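You operate a simulated robot arm through the tools that you are given. There is no shell and no other tool. Be economical: measure what you need, move in short steps, check, and stop when the job is done.

You are at the controls of a simulated robot arm. One attempt, no reset.

## Task
Switch the pulse unit off, pull out the shelf below it and stand the danger sign on that.
Fine: free both lock knobs of the shelf and leave it pulled out. Set down upright: danger sign.

It is judged by the outcome, as a careful person would: the job done as asked, and still so three seconds after it is handed in. It fails if anything else is knocked over, pushed out of place, dropped, spilled or broken.

## Robot
A 7-joint arm with a two-finger parallel gripper on a trunk, on a base that drives. Base frame: it is fixed to the floor where the robot stands at the start and does not move with it; the origin is under the middle of the robot, x ahead of it, y to its left, z up. Readings come in mm, degrees, newtons and seconds.
With the tool pointing down near the work surface it reaches from about 340 to 740 mm from the robot's upright axis, wherever it stands. Its first joint turns from -115.0 to 115.0 degrees. Places, roughly: current knob [500, -200, 1400]; danger sign [1000, 500, 1000]; delay knob [500, -200, 1200]; latch of the rack door [500, 100, 700]; left lock knob of the pull-out shelf [500, 200, 800]; left lock knob of the slide-in unit [500, 200, 1600]; left toggle of the alarm unit [500, 0, 1700]; limit knob [500, -200, 1700]; lock bar [1100, 400, 1400]; magnet supply switch [500, -100, 1400]; output button [500, -300, 1400]; power lever of the switch box by the rack [1100, 600, 1500]; pull-out shelf [700, -100, 800]; pulse unit switch [500, -100, 1200]; right lock knob of the pull-out shelf [500, -400, 800]; right lock knob of the slide-in unit [500, -400, 1600]. Payload 3.91 kg.
The tool frame sits at the grasp point between the pads (the TCP): z along the fingers, y along the line on which they close. The tips reach 30 mm beyond it. The gripper opens to 110 mm. The fingers are 20 mm wide and 10 mm thick; the gripper's body (48 by 112 mm) begins 55 mm behind the TCP.
Orientation is that of the tool frame in the base frame, as [roll, pitch, yaw] about the fixed x, y, z axes, in that order (R = Rz(yaw) Ry(pitch) Rx(roll)). With the fingers straight down and closing along the base's y, the tool's x points along the base's -x, its y along +y and its z along -z.

## Interface
- The arm moves only by the tool jog_arm. Its argument "rows" is one flat list of numbers, 7 for each row, row after row: the shift along the tool's x, y, z in mm, then the turn, a rotation vector about the tool's x, y, z in degrees, then the closure in counts, from 0 (fully open) to 255 (shut). In form: [tx, ty, tz, wx, wy, wz, gripper, tx, ty, tz, wx, wy, wz, gripper, ...]. A call has 1 to 10 rows; each row shifts and turns the commanded pose from where the row before left it, along the tool's axes as they then stand. Rows are played at 5 a second. More than 50 mm and 8.6 degrees between two rows, or a gripper value outside its range, and nothing of the call is played. A pose out of reach is approached as far as the arm can. The call stops where the force on the tool passes 40 N (or 10 N more than at its start, if that is more) or the arm is blocked; 0.2 s more then pass. The fingers move at their own pace (about 108 mm/s each) and stop on an object; they squeeze with about 28 N. The grip force told is the motor's: it shows also when the fingers shut on nothing. Time passes only in rows, and 0.2 s behind the last, so rows that do not move let the fingers close. The reply holds the time, the measured pose of the TCP, the force on the tool along the base axes, the opening and the grip force, in the units named above and with some noise, with the torque about the TCP (base axes, N m) and any sound that the robot's microphone picked up.
- Cameras (640 x 400 px; columns grow to the right, rows downward): "scene" is now at [2, 117.2, 1798.9]; the picture's right is [-0.49, -0.87, 0.00], its down [-0.72, 0.40, -0.57] and it looks along [0.50, -0.28, -0.82] (base axes); focal length 252 px, centre (320, 200). "wrist" rides on the gripper at [72, 17, -103] in the tool frame; the picture's right is [-0.23, 0.97, 0.00], its down [-0.76, -0.18, -0.62] and it looks along [-0.61, -0.14, 0.78] (tool axes); focal length 222 px, centre (320, 200). There is no depth. A picture from a camera that has moved, and an enlarged one, comes with that camera's place and axes in the base frame and with its lens.
- get_image(camera): a new picture of that camera. It takes no simulated time.
- lift_body(by): slides the trunk up (or, below 0, down) by that many mm; the arm and the scene camera ride with it, the base frame stays. It gives what a move gives, with no picture.
- drive_base(legs): drives the robot by 1 to 6 legs, each [ahead, turn to the left] in mm and degrees, along the robot's own axes; the way and the turn of a leg run together, so that a leg with both is an arc; at most 1500 mm and 180 degrees a leg. The arm and the cameras ride along, it lands a little off, and it stops where it bumps. It gives what a move gives.
- aim_head(pan, tilt): turns the head with the scene camera to pan (to the left, within 155 degrees either way) and tilt (down, from -29 to 69), counted from straight ahead of the robot. It gives what a move gives.
- enlarge(camera, box): a new picture of the part [left, top, right, bottom] of that camera's present view, enlarged. It takes no simulated time.
- close_job(): hands the job in; it is judged then, once.

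Go step by step. Nothing tells you exact positions but the pictures and the camera data: compare them with the known pose of the tool, close in by small moves and look again before you grip or let go. The budget is 120 turns and 82 pictures, counting those below and the enlarged ones. Unless the task says otherwise, let go and move clear before handing in, and close with one line.

The tools are called after "Call:" as name(argument=value, ...) on one line, values as JSON. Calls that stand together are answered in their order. jog_arm: Moves the arm, as the interface text tells. Its arguments: {"type":"object","properties":{"rows":{"type":"array","items":{"type":"number"}}},"required":["rows"]} The other tools are called the same way: lift_body (by) slides the trunk up or down; drive_base (legs) drives the base; aim_head (pan, tilt) turns the head that bears the scene camera; get_image (camera) takes a picture; enlarge (camera, box) takes an enlarged picture of a part of a camera's view; close_job () hands the job in.

At the start:

```text
t: 0.0
ee_pos: [370.0, -186.0, 1449.6]
orientation: [-180.0, 0.0, -179.9]
contact_force: [-0.5, 0.0, -0.8]
wrist_torque: [-0.02, 0.02, 0.03]
width: 109.8
grip_force: 0.1
trunk travel left (down, up): [-925.0, 65.0]
robot x, y, heading: [-0.1, -1.0, -0.2]
head pan, tilt: [-29.3, 55.2]
```

scene: 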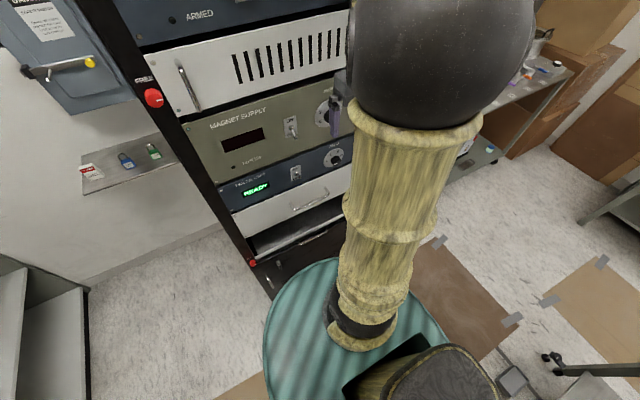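
wrist: 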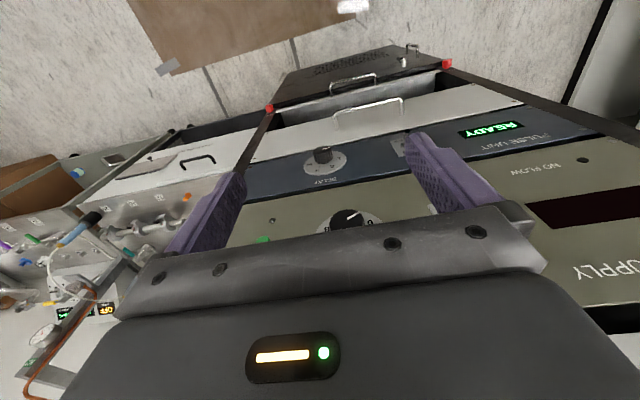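

The arm is in front of the rack at knob height; I see the magnet supply, pulse unit (READY) and a drawer/shelf beneath. First I look at these more closely.

Call:
enlarge(camera="scene", box=[200, 100, 360, 300])

Call:
enlarge(camera="scene", box=[10, 0, 210, 210])

```text
2.00 times, centred on (280, 200) of scene
camera zoom: at [2.0, 117.2, 1798.9], right [-0.49, -0.87, 0.0], down [-0.72, 0.4, -0.57], along [0.5, -0.28, -0.82], focal length 505 px, centre (400, 200)
```

zoom: 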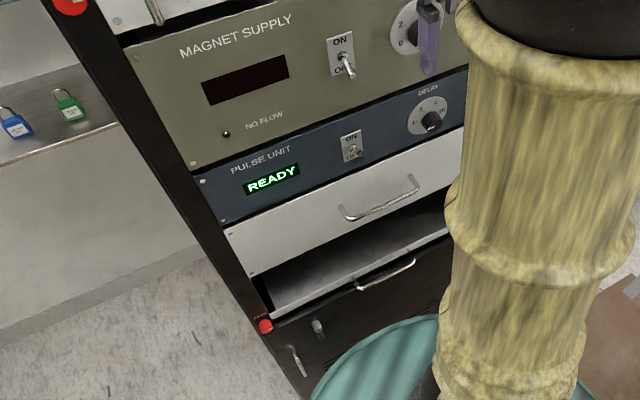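

```text
1.90 times, centred on (110, 105) of scene
camera zoom: at [2.0, 117.2, 1798.9], right [-0.49, -0.87, 0.0], down [-0.72, 0.4, -0.57], along [0.5, -0.28, -0.82], focal length 481 px, centre (720, 381)
```

zoom: 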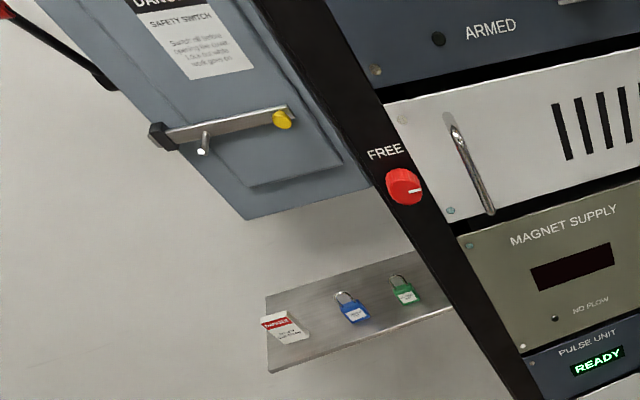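

The switch sits in the middle of the pulse unit; the danger sign is on the ledge to the left of the rack. I look at the left and behind before driving.

Call:
aim_head(pan=150, tilt=45)

Call:
get_image(camera="scene")

Call:
aim_head(pan=50, tilt=40)

Call:
get_image(camera="scene")

```text
t: 2.7
ee_pos: [368.2, -185.2, 1448.7]
orientation: [-180.0, 0.0, -180.0]
contact_force: [0.4, 0.1, 0.0]
wrist_torque: [0.01, -0.02, 0.0]
width: 109.9
grip_force: 0.2
trunk travel left (down, up): [-925.0, 65.0]
robot x, y, heading: [2.4, 0.7, -0.2]
head pan, tilt: [150.0, 45.0]
```

```text
77 pictures are left
camera scene: at [-131.2, 193.1, 1812.5], right [0.5, 0.87, 0.0], down [0.61, -0.35, -0.71], along [-0.61, 0.35, -0.71], focal length 252 px, centre (320, 200)
```

scene: 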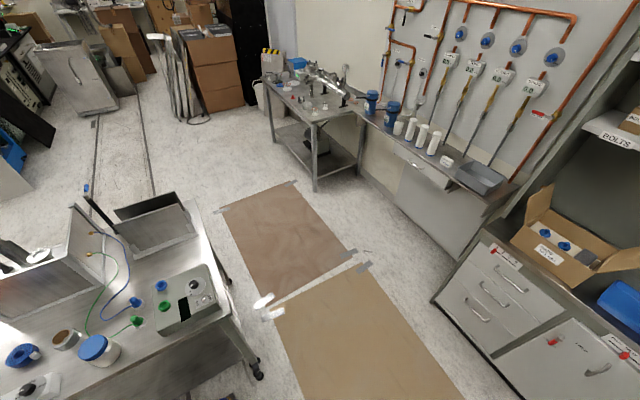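

```text
t: 4.5
ee_pos: [368.7, -185.5, 1448.0]
orientation: [-179.9, 0.0, -179.9]
contact_force: [-0.2, 0.6, 0.1]
wrist_torque: [-0.02, 0.01, -0.04]
width: 110.1
grip_force: 0.2
trunk travel left (down, up): [-925.0, 65.0]
robot x, y, heading: [-3.2, 2.4, 0.2]
head pan, tilt: [50.0, 40.0]
```

```text
76 pictures are left
camera scene: at [-6.2, 217.6, 1819.7], right [0.77, -0.64, 0.0], down [-0.41, -0.49, -0.77], along [0.49, 0.59, -0.64], focal length 252 px, centre (320, 200)
```

scene: 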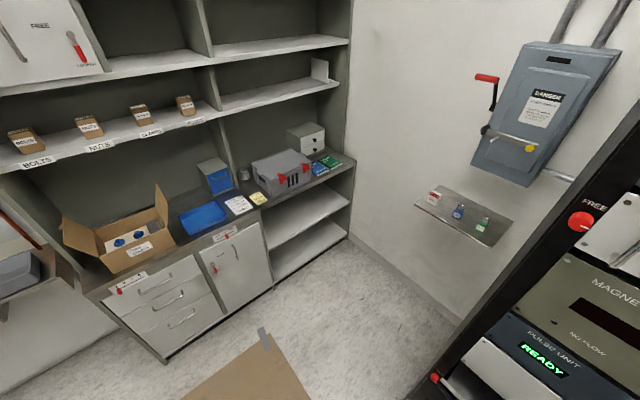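

The table behind starts about x = -570, so there's room to back up 180 mm. I back up and turn the tool to point forward.

Call:
drive_base(legs=[[-180, 0]])

Call:
jog_arm(rows=[0, 0, 0, 0, -8.5, 0, 255, 0, 0, 0, 0, -8.5, 0, 255, 0, 0, 0, 0, -8.5, 0, 255, 0, 0, 0, 0, -8.5, 0, 255, 0, 0, 0, 0, -8.5, 0, 255, 0, 0, 0, 0, -8.5, 0, 255, 0, 0, 0, 0, -8.5, 0, 255, 0, 0, 0, 0, -8.5, 0, 255, 0, 0, 0, 0, -8.5, 0, 255, 0, 0, 0, 0, -8.5, 0, 255])

Call:
aim_head(pan=-5, tilt=45)

Call:
get_image(camera="scene")

Call:
get_image(camera="wrist")

```text
t: 5.9
ee_pos: [253.7, -183.2, 1448.9]
orientation: [179.9, 0.2, -179.8]
contact_force: [-0.1, 0.3, 0.3]
wrist_torque: [-0.02, 0.06, 0.02]
width: 110.0
grip_force: 0.0
trunk travel left (down, up): [-925.0, 65.0]
robot x, y, heading: [-117.8, -0.5, 0.4]
head pan, tilt: [50.0, 40.0]
stopped in leg 1: the robot was blocked; the commanded pose is now the measured one
```

```text
t: 8.1
ee_pos: [271.8, -208.2, 1466.5]
orientation: [-179.2, 84.7, -179.0]
contact_force: [0.3, 0.8, 0.1]
wrist_torque: [0.01, 0.02, -0.02]
width: 0.2
grip_force: 28.3
out of reach, approached as far as the arm can: row 9, 10
trunk travel left (down, up): [-925.0, 65.0]
robot x, y, heading: [-116.6, -2.9, 0.1]
head pan, tilt: [50.0, 40.0]
```

```text
t: 9.3
ee_pos: [267.6, -208.2, 1469.3]
orientation: [179.8, 84.9, -179.9]
contact_force: [-1.4, -0.1, 0.0]
wrist_torque: [0.0, 0.01, 0.02]
width: 0.2
grip_force: 28.6
trunk travel left (down, up): [-925.0, 65.0]
robot x, y, heading: [-118.2, -0.4, 0.2]
head pan, tilt: [-5.0, 45.0]
```

```text
75 pictures are left
camera scene: at [-95.9, 146.3, 1812.5], right [-0.08, -1.0, 0.0], down [-0.7, 0.06, -0.71], along [0.7, -0.06, -0.71], focal length 252 px, centre (320, 200)
```

scene: 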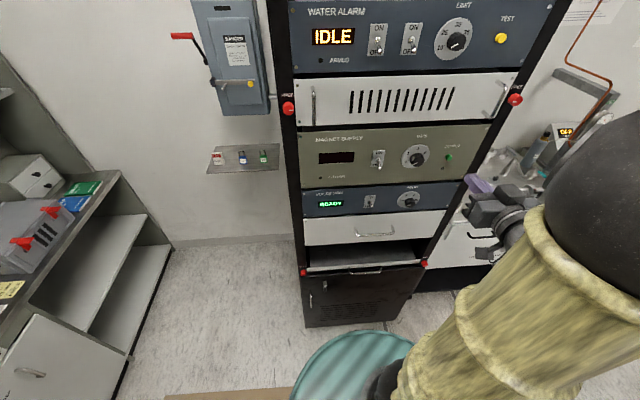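

```text
74 pictures are left
camera wrist: at [158.0, -192.1, 1405.6], right [0.02, 0.97, 0.23], down [-0.55, -0.18, 0.81], along [0.83, -0.14, 0.54], focal length 222 px, centre (320, 200)
```

wrist: 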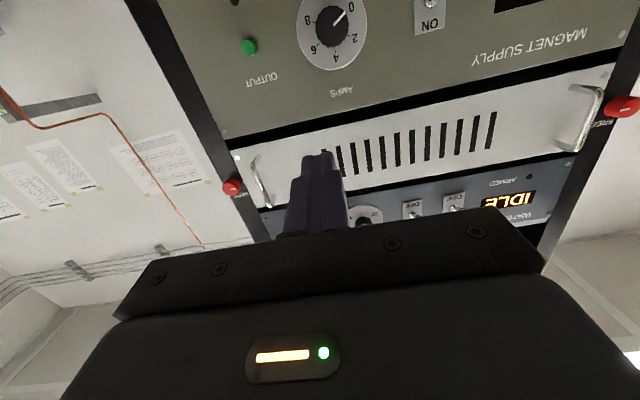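

The table stopped me at x=-118, which is enough room. The tool points forward; now I move a bit forward, flip it about its axis so the wrist camera is above, and start lowering.

Call:
jog_arm(rows=[0, 0, 40, 0, 0, 0, 255, 0, 0, 40, 0, -5, 0, 255, 0, 0, 0, 0, 0, 8.5, 255, 0, 0, 0, 0, 0, 8.5, 255, 0, 0, 0, 0, 0, 8.5, 255, 0, 0, 0, 0, 0, 8.5, 255, 0, 0, 0, 0, 0, 8.5, 255, 0, 0, 0, 0, 0, 8.5, 255, 0, 0, 0, 0, 0, 8.5, 255, 0, 0, 0, 0, 0, 8.5, 255])

Call:
jog_arm(rows=[0, 0, 0, 0, 0, 8.5, 255, 0, 0, 0, 0, 0, 8.5, 255, 0, 0, 0, 0, 0, 8.5, 255, 0, 0, 0, 0, 0, 8.5, 255, 0, 0, 0, 0, 0, 8.5, 255, 0, 0, 0, 0, 0, 8.5, 255, 0, 0, 0, 0, 0, 8.5, 255, 0, 0, 0, 0, 0, 8.5, 255, 0, 0, 0, 0, 0, 8.5, 255, 0, 0, 0, 0, 0, 8.5, 255])

```text
t: 11.5
ee_pos: [347.7, -207.9, 1461.6]
orientation: [90.0, 21.9, 90.2]
contact_force: [0.3, 0.1, 0.9]
wrist_torque: [0.01, 0.0, -0.01]
width: 0.0
grip_force: 27.5
trunk travel left (down, up): [-925.0, 65.0]
robot x, y, heading: [-114.3, -0.8, -0.0]
head pan, tilt: [-5.0, 45.0]
```

```text
t: 13.7
ee_pos: [348.1, -209.4, 1462.4]
orientation: [89.9, -63.2, 90.3]
contact_force: [-0.2, 1.0, 0.2]
wrist_torque: [-0.04, 0.02, -0.02]
width: 0.1
grip_force: 28.1
trunk travel left (down, up): [-925.0, 65.0]
robot x, y, heading: [-115.7, 1.9, 0.2]
head pan, tilt: [-5.0, 45.0]
```

The flip is working; I finish it, lower the trunk to the pulse unit height and look.

Call:
jog_arm(rows=[0, 0, 0, 0, 0, 8.5, 255, 0, 0, 0, 0, 0, 8.5, 255, 0, 0, 0, 0, 0, 8.5, 255, 0, 0, 0, 0, 0, 1.3, 255, 0, -40, 0, 0, 0, 0, 255, 0, -40, 0, 0, 0, 0, 255])

Call:
lift_body(by=-250)

Call:
get_image(camera="wrist")

Call:
get_image(camera="scene")

```text
t: 15.1
ee_pos: [359.4, -135.2, 1468.7]
orientation: [82.0, -89.8, 98.2]
contact_force: [0.4, -0.3, -0.7]
wrist_torque: [-0.02, 0.0, 0.02]
width: 0.0
grip_force: 28.1
out of reach, approached as far as the arm can: row 6
trunk travel left (down, up): [-925.0, 65.0]
robot x, y, heading: [-114.6, 0.1, 0.4]
head pan, tilt: [-5.0, 45.0]
```

```text
t: 17.7
ee_pos: [359.1, -134.5, 1218.4]
orientation: [75.9, -89.7, 104.3]
contact_force: [-0.3, 0.3, 0.7]
wrist_torque: [0.0, -0.01, -0.01]
width: 0.0
grip_force: 28.0
trunk travel left (down, up): [-675.0, 315.0]
robot x, y, heading: [-115.9, 4.0, 0.2]
head pan, tilt: [-5.0, 45.0]
```

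```text
73 pictures are left
camera wrist: at [256.2, -153.2, 1291.5], right [0.0, -0.97, -0.22], down [-0.62, 0.17, -0.76], along [0.78, 0.14, -0.61], focal length 222 px, centre (320, 200)
```

wrist: 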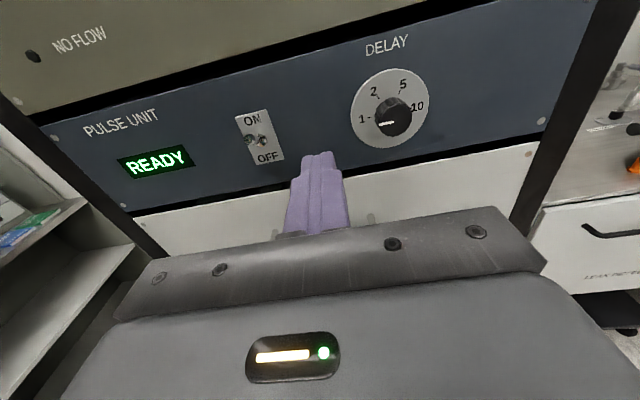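

```text
72 pictures are left
camera scene: at [-96.1, 146.3, 1562.5], right [-0.08, -1.0, 0.0], down [-0.7, 0.06, -0.71], along [0.7, -0.06, -0.71], focal length 252 px, centre (320, 200)
```

scene: 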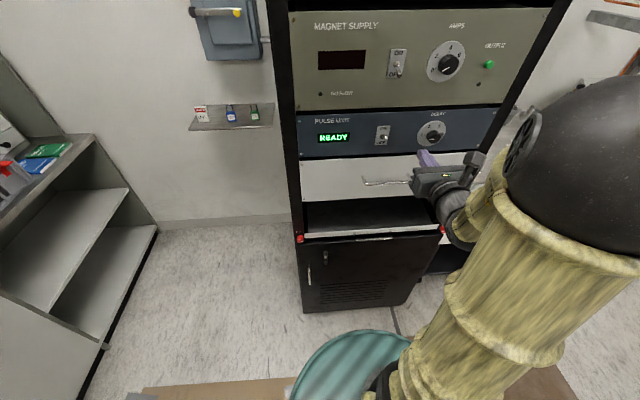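

Call:
enlarge(camera="wrist", box=[210, 80, 310, 180])

Call:
enlarge(camera="scene", box=[290, 110, 450, 260])

```text
4.00 times, centred on (260, 130) of wrist
camera zoom: at [256.2, -153.2, 1291.5], right [0.0, -0.97, -0.22], down [-0.62, 0.17, -0.76], along [0.78, 0.14, -0.61], focal length 888 px, centre (560, 480)
```

zoom: 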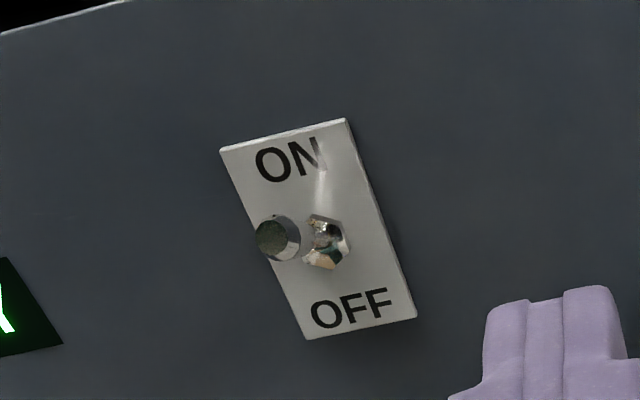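

```text
2.67 times, centred on (370, 185) of scene
camera zoom: at [-96.1, 146.3, 1562.5], right [-0.08, -1.0, 0.0], down [-0.7, 0.06, -0.71], along [0.7, -0.06, -0.71], focal length 673 px, centre (187, 240)
```

zoom: 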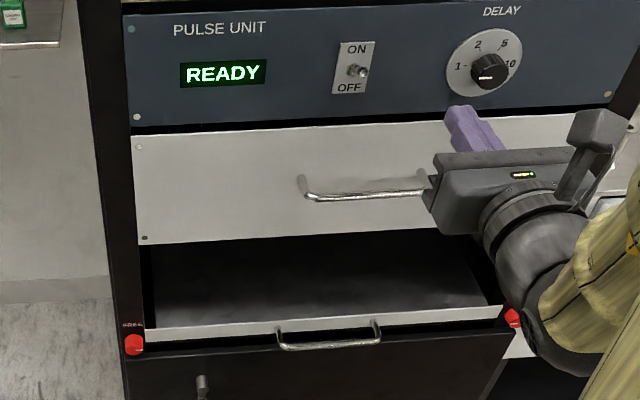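

Triangulating: the toggle pivot is about (480,-70,1207) and its tip is at (454,-69,1221), so it's ON (up). I bring the closed fingers above it and check.

Call:
jog_arm(rows=[20, 0, 20, 0, 0, 0, 255, 15, -32, 10, 0, 0, 0, 255, 0, -32, 0, 0, 0, 0, 255, 0, 0, 0, 0, 0, 0, 255])

Call:
get_image(camera="wrist")

```text
t: 18.7
ee_pos: [388.8, -69.4, 1254.2]
orientation: [76.7, -89.8, 103.5]
contact_force: [-0.4, 0.0, 0.4]
wrist_torque: [-0.01, 0.02, 0.0]
width: 0.1
grip_force: 28.1
trunk travel left (down, up): [-675.0, 315.0]
robot x, y, heading: [-117.1, 1.7, 0.5]
head pan, tilt: [-5.0, 45.0]
```

```text
69 pictures are left
camera wrist: at [285.7, -87.3, 1327.0], right [0.0, -0.97, -0.22], down [-0.62, 0.17, -0.76], along [0.78, 0.14, -0.61], focal length 222 px, centre (320, 200)
```

wrist: 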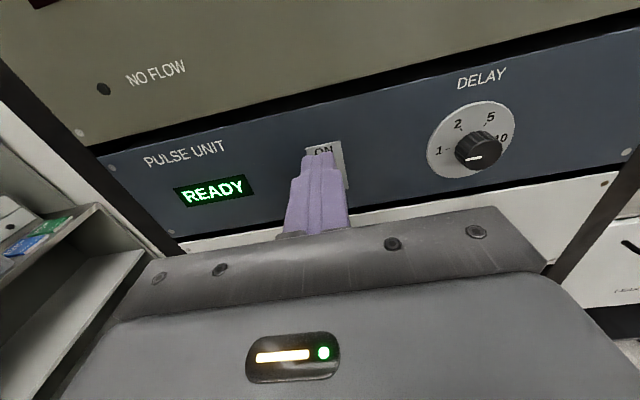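

Aligned; I go forward above the toggle and press down in small steps.

Call:
jog_arm(rows=[0, 0, 25, 0, 0, 0, 255, 0, 0, 21, 0, 0, 0, 255, -10, 0, 0, 0, 0, 0, 255, -8, 0, 0, 0, 0, 0, 255, -8, 0, 0, 0, 0, 0, 255, -8, 0, 0, 0, 0, 0, 255, -8, 0, 0, 0, 0, 0, 255])

Call:
get_image(camera="scene")

```text
t: 20.3
ee_pos: [433.2, -71.0, 1216.1]
orientation: [19.0, -89.3, 161.2]
contact_force: [-0.4, -0.4, 18.1]
wrist_torque: [0.03, -0.55, -0.03]
width: 0.2
grip_force: 27.8
trunk travel left (down, up): [-675.0, 315.0]
robot x, y, heading: [-113.9, 4.4, -0.0]
head pan, tilt: [-5.0, 45.0]
```

```text
68 pictures are left
camera scene: at [-98.1, 146.3, 1563.0], right [-0.08, -1.0, 0.0], down [-0.7, 0.06, -0.71], along [0.71, -0.06, -0.71], focal length 252 px, centre (320, 200)
```

scene: 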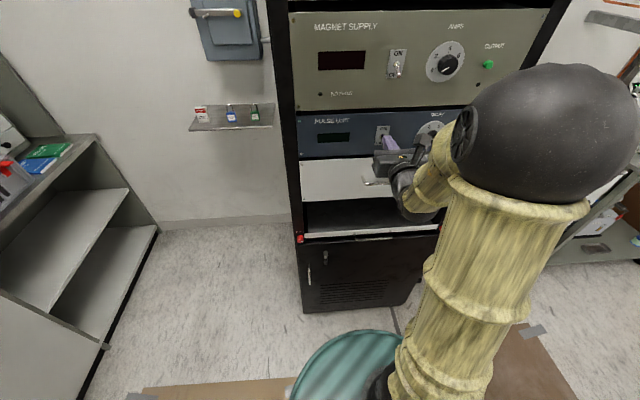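

The READY display went dark. I lift off, back away, and check the lever.

Call:
jog_arm(rows=[15, 0, 0, 0, 0, 0, 255, 15, 0, 0, 0, 0, 0, 255, 0, 0, -40, 0, 0, 0, 255, 0, 0, -30, 0, 0, 0, 255])

Call:
enlarge(camera="scene", box=[290, 100, 450, 260])

```text
t: 21.3
ee_pos: [370.7, -75.1, 1247.0]
orientation: [106.0, -89.8, 74.3]
contact_force: [-0.2, -1.0, 0.1]
wrist_torque: [-0.03, -0.02, 0.01]
width: 0.0
grip_force: 28.3
out of reach, approached as far as the arm can: row 4
trunk travel left (down, up): [-675.0, 315.0]
robot x, y, heading: [-114.8, 0.4, 0.3]
head pan, tilt: [-5.0, 45.0]
```

```text
2.50 times, centred on (370, 180) of scene
camera zoom: at [-96.2, 146.2, 1562.5], right [-0.08, -1.0, 0.0], down [-0.7, 0.06, -0.71], along [0.7, -0.06, -0.71], focal length 631 px, centre (195, 250)
```

zoom: 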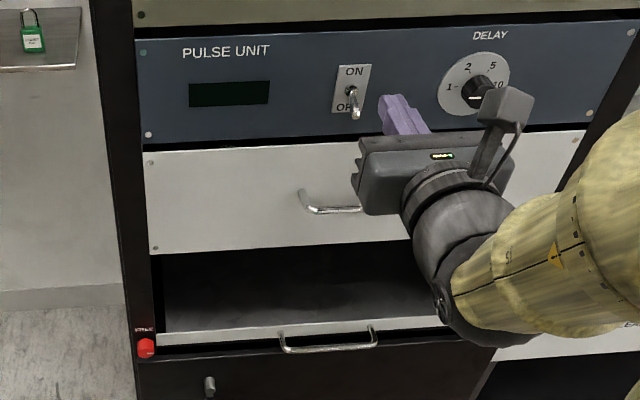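

The pulse unit is off. Now the shelf at about z=790: before lowering the trunk I check the elbow's surroundings to the right.

Call:
aim_head(pan=-65, tilt=50)

Call:
get_image(camera="scene")

```text
t: 22.6
ee_pos: [372.3, -76.1, 1246.4]
orientation: [97.4, -89.8, 82.8]
contact_force: [0.4, 0.2, -0.1]
wrist_torque: [-0.02, -0.03, 0.02]
width: 0.0
grip_force: 27.2
trunk travel left (down, up): [-675.0, 315.0]
robot x, y, heading: [-117.2, 3.9, 0.2]
head pan, tilt: [-65.0, 50.0]
```

```text
66 pictures are left
camera scene: at [-144.2, 83.5, 1555.6], right [-0.9, -0.43, 0.0], down [-0.33, 0.69, -0.64], along [0.27, -0.58, -0.77], focal length 252 px, centre (320, 200)
```

scene: 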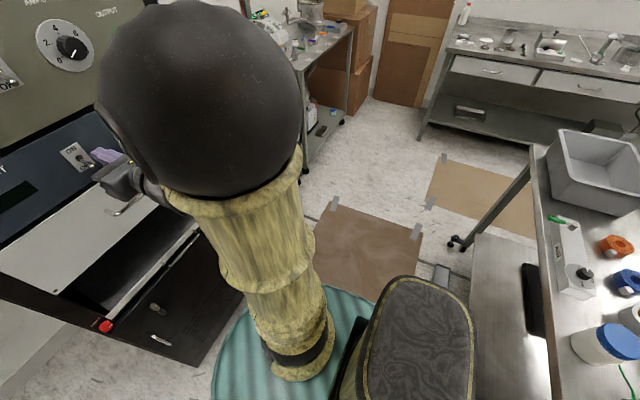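

Clear around the elbow. I lower the trunk and shift toward the left shelf knob.

Call:
lift_body(by=-440)

Call:
aim_head(pan=5, tilt=35)

Call:
jog_arm(rows=[0, -40, 0, 0, 0, 0, 0, 0, -40, 0, 0, 0, 0, 0, 0, -40, 0, 0, 0, 0, 0, 0, -40, 0, 0, 0, 0, 0, 0, -40, 0, 0, 0, 0, 0])

Call:
get_image(camera="wrist")

Call:
get_image(camera="scene")

```text
refused: -440 is not a number from -400 to 400
```

```text
t: 24.0
ee_pos: [371.3, -76.3, 1246.2]
orientation: [96.9, -89.8, 83.2]
contact_force: [-0.1, -0.3, 0.6]
wrist_torque: [0.01, 0.0, -0.04]
width: 0.0
grip_force: 27.8
trunk travel left (down, up): [-675.0, 315.0]
robot x, y, heading: [-118.7, 0.3, 0.3]
head pan, tilt: [5.0, 35.0]
```

```text
t: 25.2
ee_pos: [375.2, -1.5, 1259.3]
orientation: [158.7, -89.9, 21.9]
contact_force: [-0.2, -0.1, 0.0]
wrist_torque: [-0.03, 0.04, 0.04]
width: 110.2
grip_force: 0.1
out of reach, approached as far as the arm can: row 1, 2, 3, 5
trunk travel left (down, up): [-675.0, 315.0]
robot x, y, heading: [-111.8, 2.7, 0.2]
head pan, tilt: [5.0, 35.0]
```

```text
65 pictures are left
camera wrist: at [271.4, -18.8, 1332.2], right [0.01, -0.97, -0.23], down [-0.63, 0.17, -0.76], along [0.78, 0.15, -0.61], focal length 222 px, centre (320, 200)
```

wrist: 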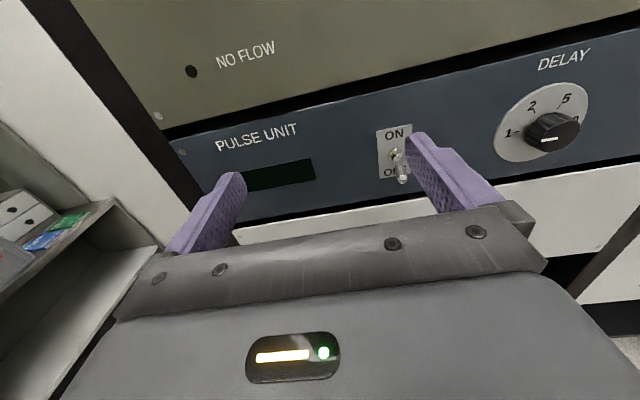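

```text
64 pictures are left
camera scene: at [-89.9, 158.5, 1577.6], right [0.09, -1.0, 0.0], down [-0.57, -0.05, -0.82], along [0.82, 0.07, -0.57], focal length 252 px, centre (320, 200)
```

scene: 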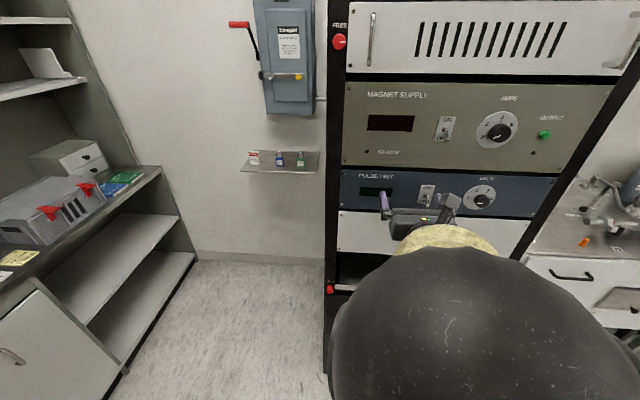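

The trunk limit is 400 per call and the arm is cramped this close in; I lower first, then move diagonally forward-left toward the left knob.

Call:
lift_body(by=-400)

Call:
jog_arm(rows=[0, -40, 10, 0, 0, 0, 0, 0, -40, 10, 0, 0, 0, 0, 0, -40, 5, 0, 0, 0, 0, 0, -40, 0, 0, 0, 0, 0, 0, -15, 0, 0, 0, 0, 0])

Call:
get_image(camera="wrist")

Call:
get_image(camera="scene")

```text
t: 29.0
ee_pos: [374.8, 1.5, 859.2]
orientation: [114.2, -89.8, 66.2]
contact_force: [0.5, -0.6, 0.1]
wrist_torque: [0.01, 0.0, -0.02]
width: 110.0
grip_force: 0.1
trunk travel left (down, up): [-275.0, 715.0]
robot x, y, heading: [-115.8, 2.1, 0.2]
head pan, tilt: [5.0, 35.0]
```

```text
t: 30.2
ee_pos: [396.8, 17.0, 896.1]
orientation: [143.6, -89.7, 37.4]
contact_force: [0.4, 0.5, -0.2]
wrist_torque: [-0.02, 0.01, 0.03]
width: 110.0
grip_force: 0.1
out of reach, approached as far as the arm can: row 1, 2, 3, 4, 5
trunk travel left (down, up): [-275.0, 715.0]
robot x, y, heading: [-118.2, 2.6, 0.2]
head pan, tilt: [5.0, 35.0]
```

```text
63 pictures are left
camera wrist: at [294.7, -1.9, 969.9], right [0.01, -0.97, -0.22], down [-0.63, 0.16, -0.76], along [0.78, 0.15, -0.61], focal length 222 px, centre (320, 200)
```

wrist: 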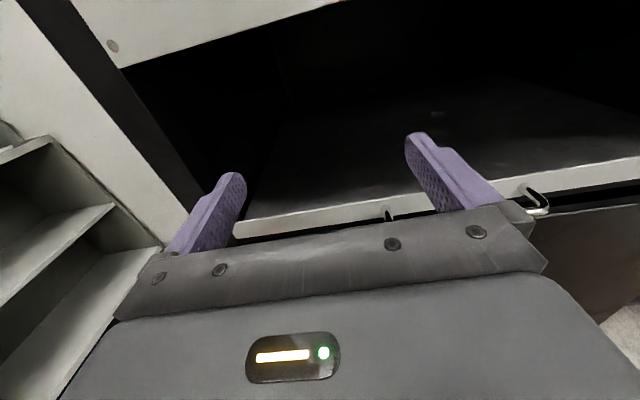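

```text
62 pictures are left
camera scene: at [-89.4, 161.1, 1177.3], right [0.09, -1.0, 0.0], down [-0.57, -0.05, -0.82], along [0.82, 0.07, -0.57], focal length 252 px, centre (320, 200)
```

scene: 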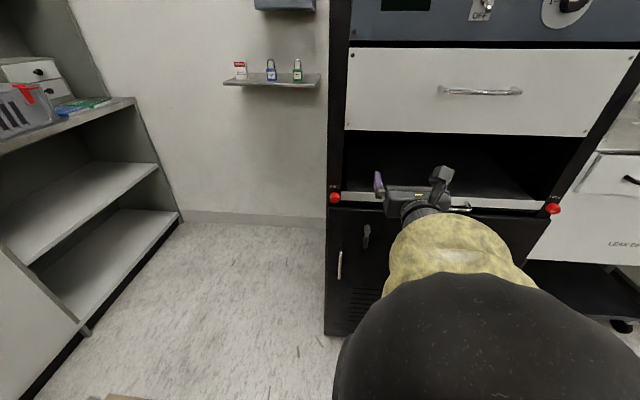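

The arm is cramped in this configuration directly ahead, so I shift the robot left ~330 mm (turn, drive, turn back) so the left knob lies comfortably to its right-front.

Call:
jog_arm(rows=[0, 0, 0, 0, 0, 0, 255, 0, 0, 0, 0, 0, 0, 255, 0, 0, 0, 0, 0, 0, 255])

Call:
drive_base(legs=[[20, 0], [0, 90], [340, 0], [0, -90]])

Call:
get_image(camera="wrist")

Call:
aim_head(pan=-30, tilt=35)

Call:
get_image(camera="scene")

```text
t: 31.0
ee_pos: [397.6, 16.6, 895.9]
orientation: [142.4, -89.8, 38.6]
contact_force: [0.2, -0.1, 0.3]
wrist_torque: [0.04, -0.02, -0.01]
width: 0.0
grip_force: 28.0
trunk travel left (down, up): [-275.0, 715.0]
robot x, y, heading: [-115.6, -0.8, 0.5]
head pan, tilt: [5.0, 35.0]
```

```text
t: 35.1
ee_pos: [232.2, 414.9, 896.8]
orientation: [161.7, -89.4, 70.6]
contact_force: [-0.3, -0.1, -0.7]
wrist_torque: [-0.01, 0.01, 0.01]
width: 0.3
grip_force: 27.9
trunk travel left (down, up): [-275.0, 715.0]
robot x, y, heading: [-81.5, 8.0, 41.9]
head pan, tilt: [5.0, 35.0]
stopped in leg 2: the robot was blocked; the commanded pose is now the measured one
```

```text
61 pictures are left
camera wrist: at [182.0, 323.0, 971.6], right [0.77, -0.6, -0.22], down [-0.53, -0.39, -0.76], along [0.36, 0.7, -0.62], focal length 222 px, centre (320, 200)
```

wrist: 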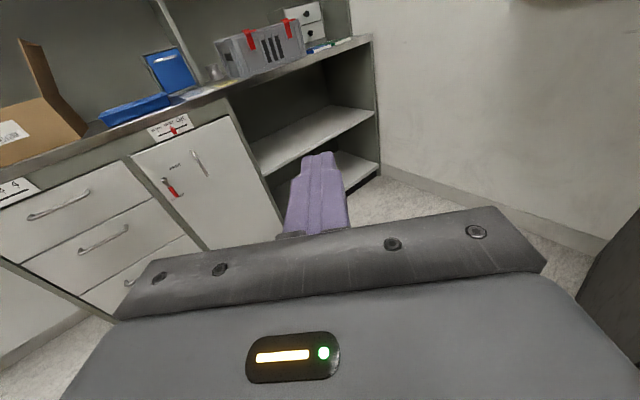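

```text
t: 36.1
ee_pos: [232.7, 413.4, 896.7]
orientation: [162.8, -89.3, 69.4]
contact_force: [0.3, -0.4, 0.0]
wrist_torque: [0.01, 0.03, -0.02]
width: 0.0
grip_force: 27.7
trunk travel left (down, up): [-275.0, 715.0]
robot x, y, heading: [-85.7, 6.1, 42.0]
head pan, tilt: [-30.0, 35.0]
```

```text
60 pictures are left
camera scene: at [-144.9, 99.6, 1177.3], right [0.21, -0.98, 0.0], down [-0.56, -0.12, -0.82], along [0.8, 0.18, -0.57], focal length 252 px, centre (320, 200)
```

scene: 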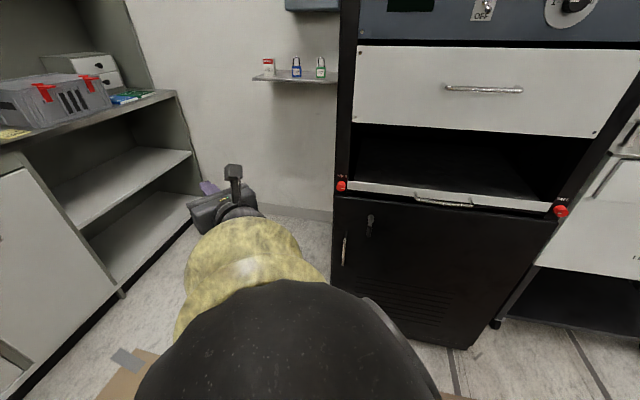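

The turn was blocked at 42°, probably by the table behind. I look there.

Call:
aim_head(pan=-140, tilt=60)

Call:
get_image(camera="scene")

Call:
aim_head(pan=-85, tilt=55)

Call:
get_image(camera="scene")

```text
t: 38.0
ee_pos: [231.5, 414.4, 897.9]
orientation: [163.0, -89.3, 69.3]
contact_force: [0.1, 0.9, -0.6]
wrist_torque: [0.02, -0.02, 0.0]
width: 0.0
grip_force: 27.9
trunk travel left (down, up): [-275.0, 715.0]
robot x, y, heading: [-84.4, 8.0, 42.4]
head pan, tilt: [-140.0, 60.0]
```

```text
59 pictures are left
camera scene: at [-239.8, 14.7, 1143.0], right [-0.99, 0.13, 0.0], down [0.12, 0.86, -0.5], along [-0.07, -0.5, -0.87], focal length 252 px, centre (320, 200)
```

scene: 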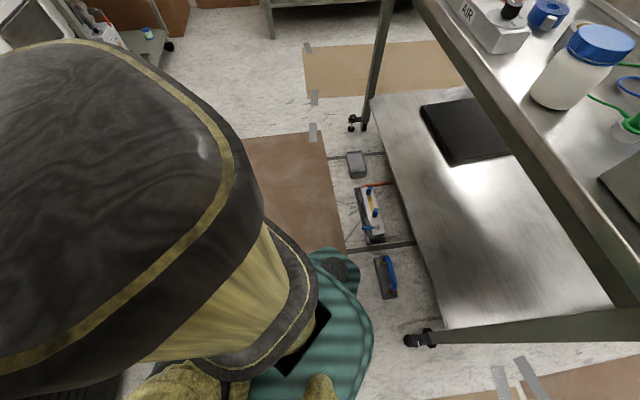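

```text
t: 39.2
ee_pos: [232.5, 413.8, 897.3]
orientation: [162.9, -89.3, 69.1]
contact_force: [0.4, 0.3, -0.2]
wrist_torque: [0.01, 0.02, 0.01]
width: 0.0
grip_force: 27.9
trunk travel left (down, up): [-275.0, 715.0]
robot x, y, heading: [-82.1, 9.0, 42.4]
head pan, tilt: [-85.0, 55.0]
```

```text
58 pictures are left
camera scene: at [-177.9, 31.9, 1149.1], right [-0.68, -0.73, 0.0], down [-0.6, 0.56, -0.57], along [0.42, -0.39, -0.82], focal length 252 px, centre (320, 200)
```

scene: 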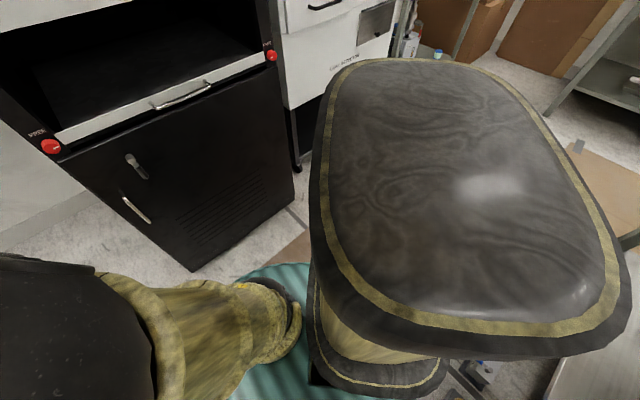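

Nothing obvious touches, but there's little room behind. Let me study both lock knobs closely from here.

Call:
enlarge(camera="scene", box=[20, 115, 100, 165])

Call:
aim_head(pan=-65, tilt=35)

Call:
get_image(camera="scene")

```text
8.00 times, centred on (60, 140) of scene
camera zoom: at [-177.9, 31.9, 1149.1], right [-0.68, -0.73, 0.0], down [-0.6, 0.56, -0.57], along [0.42, -0.39, -0.82], focal length 2019 px, centre (2400, 680)
```

zoom: 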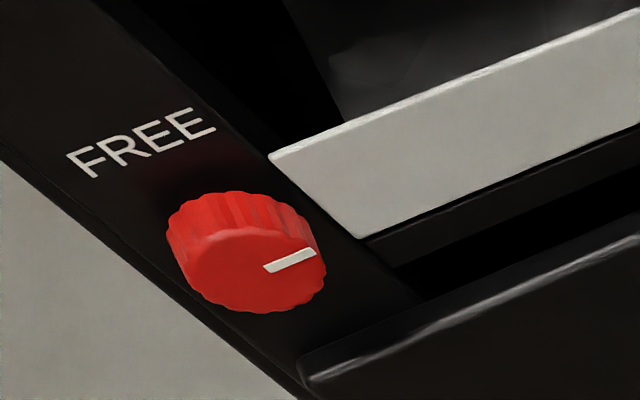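

```text
t: 40.0
ee_pos: [233.2, 413.9, 897.5]
orientation: [162.9, -89.3, 69.4]
contact_force: [-0.2, 0.4, -0.4]
wrist_torque: [0.04, 0.04, 0.02]
width: 0.0
grip_force: 27.6
trunk travel left (down, up): [-275.0, 715.0]
robot x, y, heading: [-80.0, 7.6, 42.6]
head pan, tilt: [-65.0, 35.0]
```

```text
56 pictures are left
camera scene: at [-149.7, 46.8, 1177.2], right [-0.39, -0.92, 0.0], down [-0.53, 0.22, -0.82], along [0.76, -0.32, -0.57], focal length 252 px, centre (320, 200)
```

scene: 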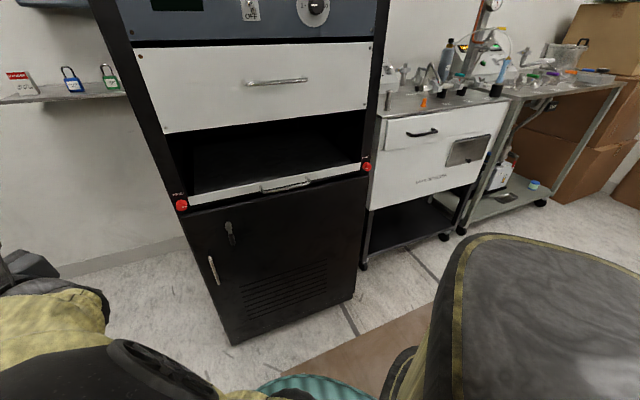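

Left knob points at the shelf (locked); FREE is up, i.e. a 90° counter-clockwise turn. With the base at heading 42°, the knob is at right-front of the robot, so I try reaching it from here: shift the TCP right, then yaw the tool to face the rack.

Call:
jog_arm(rows=[0, 40, 0, 0, 0, 0, 255, 0, 40, 0, 0, 0, 0, 255, 0, 40, 0, -8, 0, 0, 255, 0, 40, 0, -8, 0, 0, 255, 0, 40, 0, -8, 0, 0, 255, 0, 20, 0, -8, 0, 0, 255, 0, 0, 0, -8, 0, 0, 255])

Call:
get_image(camera="wrist")

```text
t: 41.6
ee_pos: [423.6, 189.5, 932.0]
orientation: [154.5, -88.7, 39.2]
contact_force: [1.0, 0.5, 0.3]
wrist_torque: [-0.02, 0.01, 0.0]
width: 0.0
grip_force: 28.1
out of reach, approached as far as the arm can: row 6, 7
trunk travel left (down, up): [-275.0, 715.0]
robot x, y, heading: [-79.4, 14.1, 42.1]
head pan, tilt: [-65.0, 35.0]
```

```text
55 pictures are left
camera wrist: at [326.7, 148.2, 1006.6], right [0.23, -0.95, -0.22], down [-0.66, 0.01, -0.75], along [0.72, 0.31, -0.62], focal length 222 px, centre (320, 200)
```

wrist: 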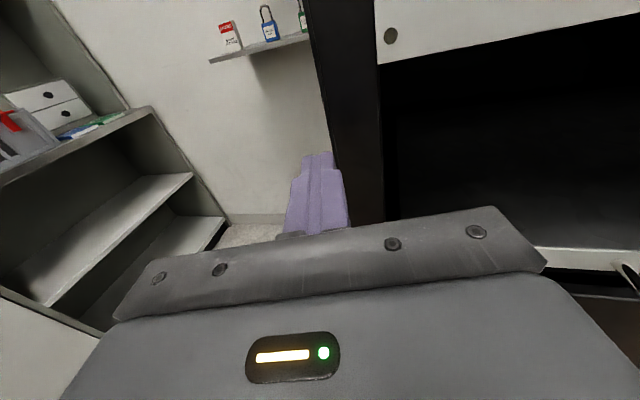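

The tool now nearly faces the rack. I lower the trunk so the fingers are just above the knob and look.

Call:
lift_body(by=-85)

Call:
get_image(camera="wrist")

Call:
enlarge(camera="scene", box=[100, 130, 260, 230])

```text
t: 42.8
ee_pos: [422.9, 190.4, 846.7]
orientation: [153.7, -88.8, 40.0]
contact_force: [0.8, -1.1, 0.1]
wrist_torque: [0.01, 0.0, -0.03]
width: 0.0
grip_force: 28.2
trunk travel left (down, up): [-190.0, 800.0]
robot x, y, heading: [-82.9, 11.1, 42.2]
head pan, tilt: [-65.0, 35.0]
```

```text
54 pictures are left
camera wrist: at [326.4, 148.5, 921.6], right [0.23, -0.95, -0.22], down [-0.66, 0.01, -0.75], along [0.72, 0.31, -0.62], focal length 222 px, centre (320, 200)
```

wrist: 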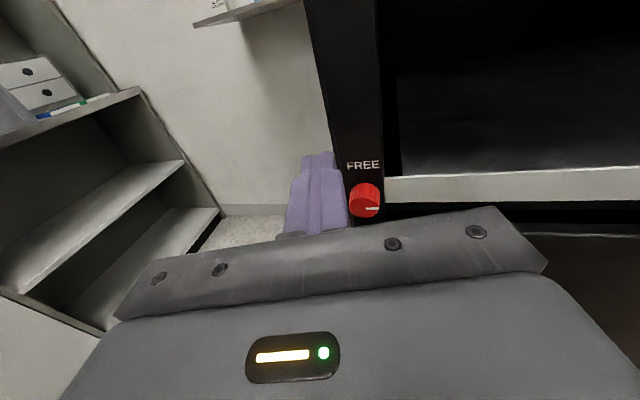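

```text
4.00 times, centred on (180, 180) of scene
camera zoom: at [-149.6, 46.8, 1092.3], right [-0.39, -0.92, 0.0], down [-0.53, 0.22, -0.82], along [0.76, -0.32, -0.57], focal length 1010 px, centre (880, 280)
```

zoom: 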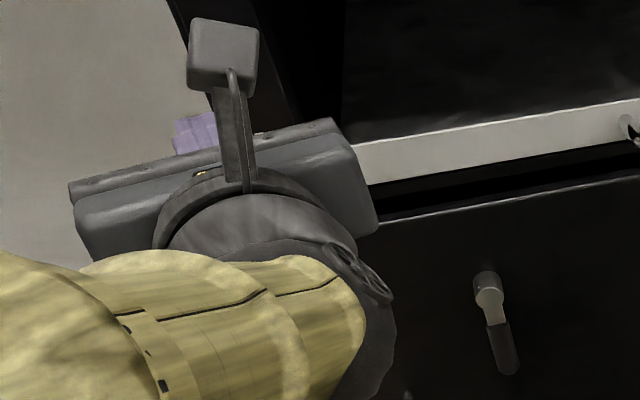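

Knob face is at about (460,165,800). I straighten the tool to face +x and align y while still above it, opening the fingers.

Call:
jog_arm(rows=[0, 12, 0, -7, 0, 0, 120, 0, 12, 0, -6.7, 0, 0, 120, 0, 0, 0, 0, 0, 0, 120])

Call:
get_image(camera="wrist")

```text
t: 43.6
ee_pos: [453.4, 101.3, 871.2]
orientation: [153.7, -88.2, 27.4]
contact_force: [0.1, -0.4, 0.4]
wrist_torque: [-0.01, -0.01, 0.03]
width: 58.3
grip_force: 0.0
out of reach, approached as far as the arm can: row 1, 2
trunk travel left (down, up): [-190.0, 800.0]
robot x, y, heading: [-83.6, 9.4, 42.2]
head pan, tilt: [-65.0, 35.0]
```

```text
52 pictures are left
camera wrist: at [352.2, 81.7, 947.6], right [0.01, -0.98, -0.21], down [-0.65, 0.15, -0.75], along [0.76, 0.15, -0.63], focal length 222 px, centre (320, 200)
```

wrist: 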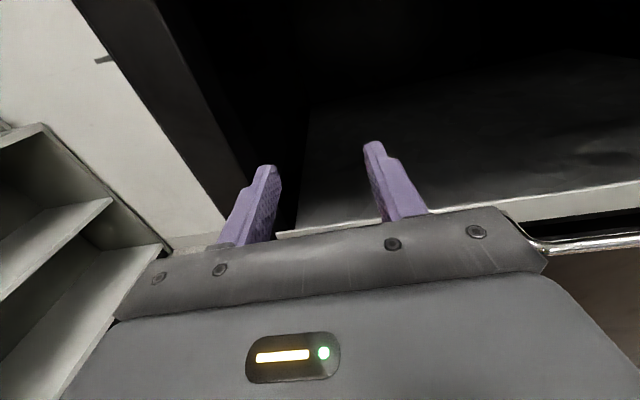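

Facing forward near the robot pushes the wrist to its minimum radius; the arm drifted right. I move back left (larger radius) and see whether it holds.

Call:
jog_arm(rows=[0, -20, -5, 0, 0, 0, 120, 0, -20, -5, 0, 0, 0, 120, 0, -20, 0, 0, 0, 0, 120, 0, 0, 0, 0, 0, 0, 120])

```text
t: 44.6
ee_pos: [461.9, 106.0, 893.9]
orientation: [148.1, -88.5, 32.4]
contact_force: [-0.9, -0.3, -0.6]
wrist_torque: [0.0, -0.04, 0.04]
width: 58.0
grip_force: 0.1
out of reach, approached as far as the arm can: row 1, 2, 3
trunk travel left (down, up): [-190.0, 800.0]
robot x, y, heading: [-85.6, 6.5, 42.0]
head pan, tilt: [-65.0, 35.0]
```

It's a wrist-joint limit: the tool must face left of the arm's bearing, so the robot must stand left of the knob. I swing the tool back out to the left first, then relocate the base to about (-60, 360).

Call:
jog_arm(rows=[0, 0, -15, 8, 0, 0, 120, 0, -20, -15, 8, 0, 0, 120, 0, -40, 0, 8, 0, 0, 120, 0, -40, 0, 8, 0, 0, 120, 0, -40, 0, 8, 0, 0, 120, 0, -40, 0, 0, 0, 0, 120, 0, -40, 0, 0, 0, 0, 120])

Call:
get_image(camera="wrist")

```text
t: 46.2
ee_pos: [330.0, 294.4, 890.6]
orientation: [-172.0, -88.2, 32.0]
contact_force: [0.9, -0.2, 0.3]
wrist_torque: [0.0, 0.06, 0.03]
width: 58.4
grip_force: 0.1
trunk travel left (down, up): [-190.0, 800.0]
robot x, y, heading: [-80.9, 9.0, 42.5]
head pan, tilt: [-65.0, 35.0]
```

```text
51 pictures are left
camera wrist: at [263.7, 214.8, 965.7], right [0.62, -0.75, -0.23], down [-0.61, -0.28, -0.74], along [0.49, 0.6, -0.63], focal length 222 px, centre (320, 200)
```

wrist: 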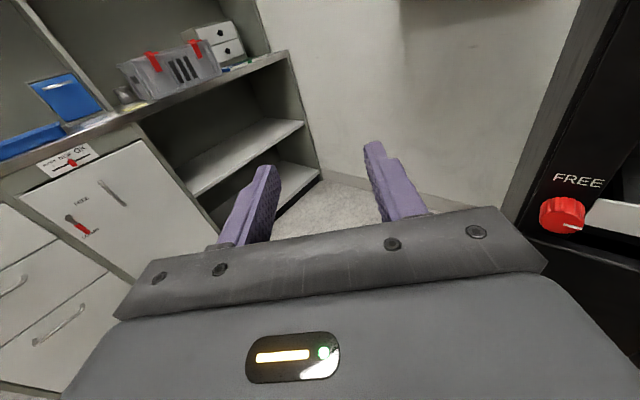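

Call:
jog_arm(rows=[0, -40, 0, 0, 0, 0, 120, 0, -40, 0, 0, 0, 0, 120])

Call:
drive_base(legs=[[190, 0], [0, 70], [260, 0], [0, -112]])

Call:
get_image(camera="wrist")

```text
t: 46.8
ee_pos: [287.9, 355.6, 892.5]
orientation: [-168.4, -88.1, 29.0]
contact_force: [-0.3, -0.8, 0.7]
wrist_torque: [0.01, 0.01, 0.06]
width: 58.3
grip_force: 0.1
out of reach, approached as far as the arm can: row 2
trunk travel left (down, up): [-190.0, 800.0]
robot x, y, heading: [-84.0, 7.2, 42.2]
head pan, tilt: [-65.0, 35.0]
```

```text
t: 61.6
ee_pos: [468.7, 357.2, 891.1]
orientation: [-169.8, -88.2, -15.8]
contact_force: [0.4, 0.4, -0.6]
wrist_torque: [0.0, 0.02, 0.02]
width: 58.1
grip_force: 0.0
trunk travel left (down, up): [-190.0, 800.0]
robot x, y, heading: [-39.3, 382.5, -3.7]
head pan, tilt: [-65.0, 35.0]
```

```text
50 pictures are left
camera wrist: at [365.9, 349.7, 967.6], right [-0.1, -0.97, -0.23], down [-0.63, 0.24, -0.74], along [0.77, 0.07, -0.63], focal length 222 px, centre (320, 200)
```

wrist: 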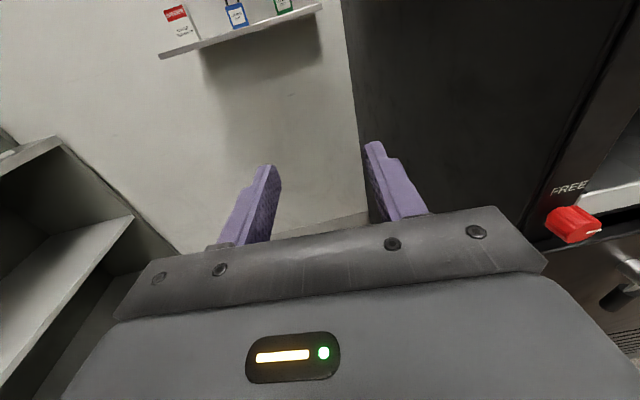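

Base is now at (-39, 382). I retract a little, move right in front of the knob, square up and descend.

Call:
jog_arm(rows=[0, 20, -20, 0, 0, 0, 120, 0, 35, -20, 0, 0, 0, 120, 0, 35, 0, 2.8, 0, 0, 120, 0, 35, 0, 2.8, 0, 0, 120, 0, 35, 0, 0, 0, 0, 120, 0, 35, 0, 0, 0, 0, 120])

Call:
get_image(camera="wrist")

```text
t: 63.0
ee_pos: [430.5, 173.6, 887.5]
orientation: [-164.4, -88.4, -15.7]
contact_force: [1.0, -0.7, 1.1]
wrist_torque: [0.0, -0.01, -0.05]
width: 58.0
grip_force: 0.1
out of reach, approached as far as the arm can: row 2
trunk travel left (down, up): [-190.0, 800.0]
robot x, y, heading: [-40.8, 386.0, -3.3]
head pan, tilt: [-65.0, 35.0]
```

```text
49 pictures are left
camera wrist: at [329.2, 155.5, 962.9], right [-0.01, -0.97, -0.23], down [-0.64, 0.18, -0.74], along [0.76, 0.15, -0.63], focal length 222 px, centre (320, 200)
```

wrist: 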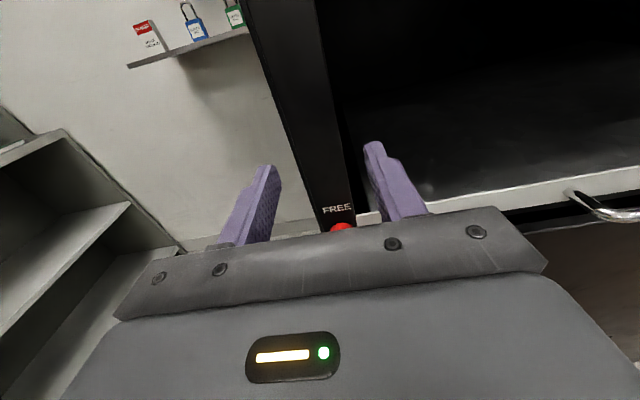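

Call:
jog_arm(rows=[0, 8, -18, 0, 1.6, 0, 120, -30, 0, 0, 0, 0, 0, 120, -30, 0, 0, 0, 0, 0, 120])

Call:
get_image(camera="wrist")

```text
t: 63.8
ee_pos: [414.4, 165.1, 826.9]
orientation: [-102.4, -89.4, -77.6]
contact_force: [-0.1, -0.1, 0.3]
wrist_torque: [-0.01, 0.04, -0.01]
width: 58.0
grip_force: 0.1
trunk travel left (down, up): [-190.0, 800.0]
robot x, y, heading: [-34.8, 382.6, -3.4]
head pan, tilt: [-65.0, 35.0]
```

```text
48 pictures are left
camera wrist: at [310.3, 148.1, 899.7], right [0.0, -0.97, -0.24], down [-0.62, 0.18, -0.76], along [0.78, 0.15, -0.61], focal length 222 px, centre (320, 200)
```

wrist: 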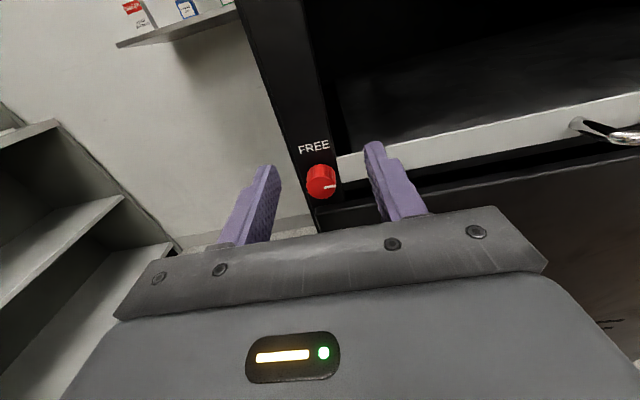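

Knob centre ≈ (y 169, z 798). I align, narrow the fingers, and advance around it.

Call:
jog_arm(rows=[-28, -4, 0, 0, 0, 0, 145, 0, 0, 10, 0, 0, 0, 145, 0, 0, 0, 0, 0, 0, 145])

Call:
get_image(camera="wrist")

```text
t: 64.6
ee_pos: [423.1, 170.5, 797.6]
orientation: [-107.4, -89.5, -72.7]
contact_force: [-1.0, -1.4, 0.3]
wrist_torque: [-0.02, 0.03, 0.01]
width: 47.2
grip_force: 0.0
trunk travel left (down, up): [-190.0, 800.0]
robot x, y, heading: [-38.6, 385.2, -3.4]
head pan, tilt: [-65.0, 35.0]
```

```text
47 pictures are left
camera wrist: at [320.5, 153.0, 871.8], right [0.0, -0.97, -0.24], down [-0.63, 0.18, -0.76], along [0.78, 0.15, -0.61], focal length 222 px, centre (320, 200)
```

wrist: 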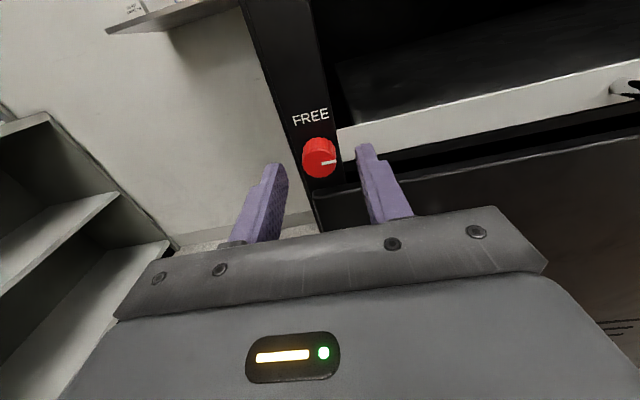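

Re-triangulated: face at (460,171,798), matching the TCP line. Advance 20 mm and grip.

Call:
jog_arm(rows=[0, 0, 10, 0, 0, 0, 145, 0, 0, 8, 0, 0, 0, 145, 0, 0, 0, 0, 0, 0, 255, 0, 0, 0, 0, 0, 0, 255])

Call:
get_image(camera="wrist")

```text
t: 65.6
ee_pos: [443.6, 173.3, 799.1]
orientation: [-110.1, -89.5, -69.7]
contact_force: [-2.4, 9.6, -1.6]
wrist_torque: [0.06, -0.19, 0.11]
width: 25.7
grip_force: 44.9
trunk travel left (down, up): [-190.0, 800.0]
robot x, y, heading: [-37.0, 385.2, -3.5]
head pan, tilt: [-65.0, 35.0]
```

```text
46 pictures are left
camera wrist: at [338.9, 154.3, 872.2], right [0.0, -0.97, -0.23], down [-0.63, 0.18, -0.76], along [0.78, 0.15, -0.61], focal length 222 px, centre (320, 200)
```

wrist: 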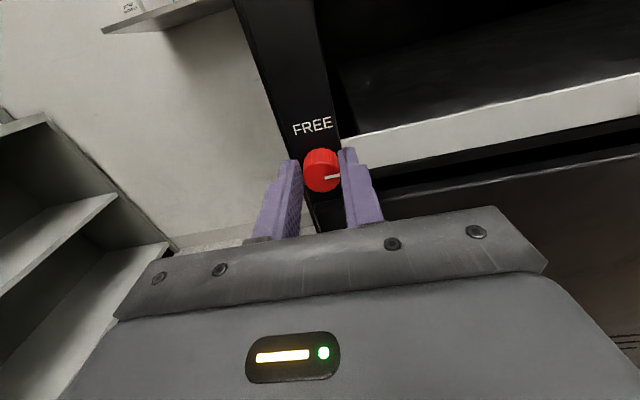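

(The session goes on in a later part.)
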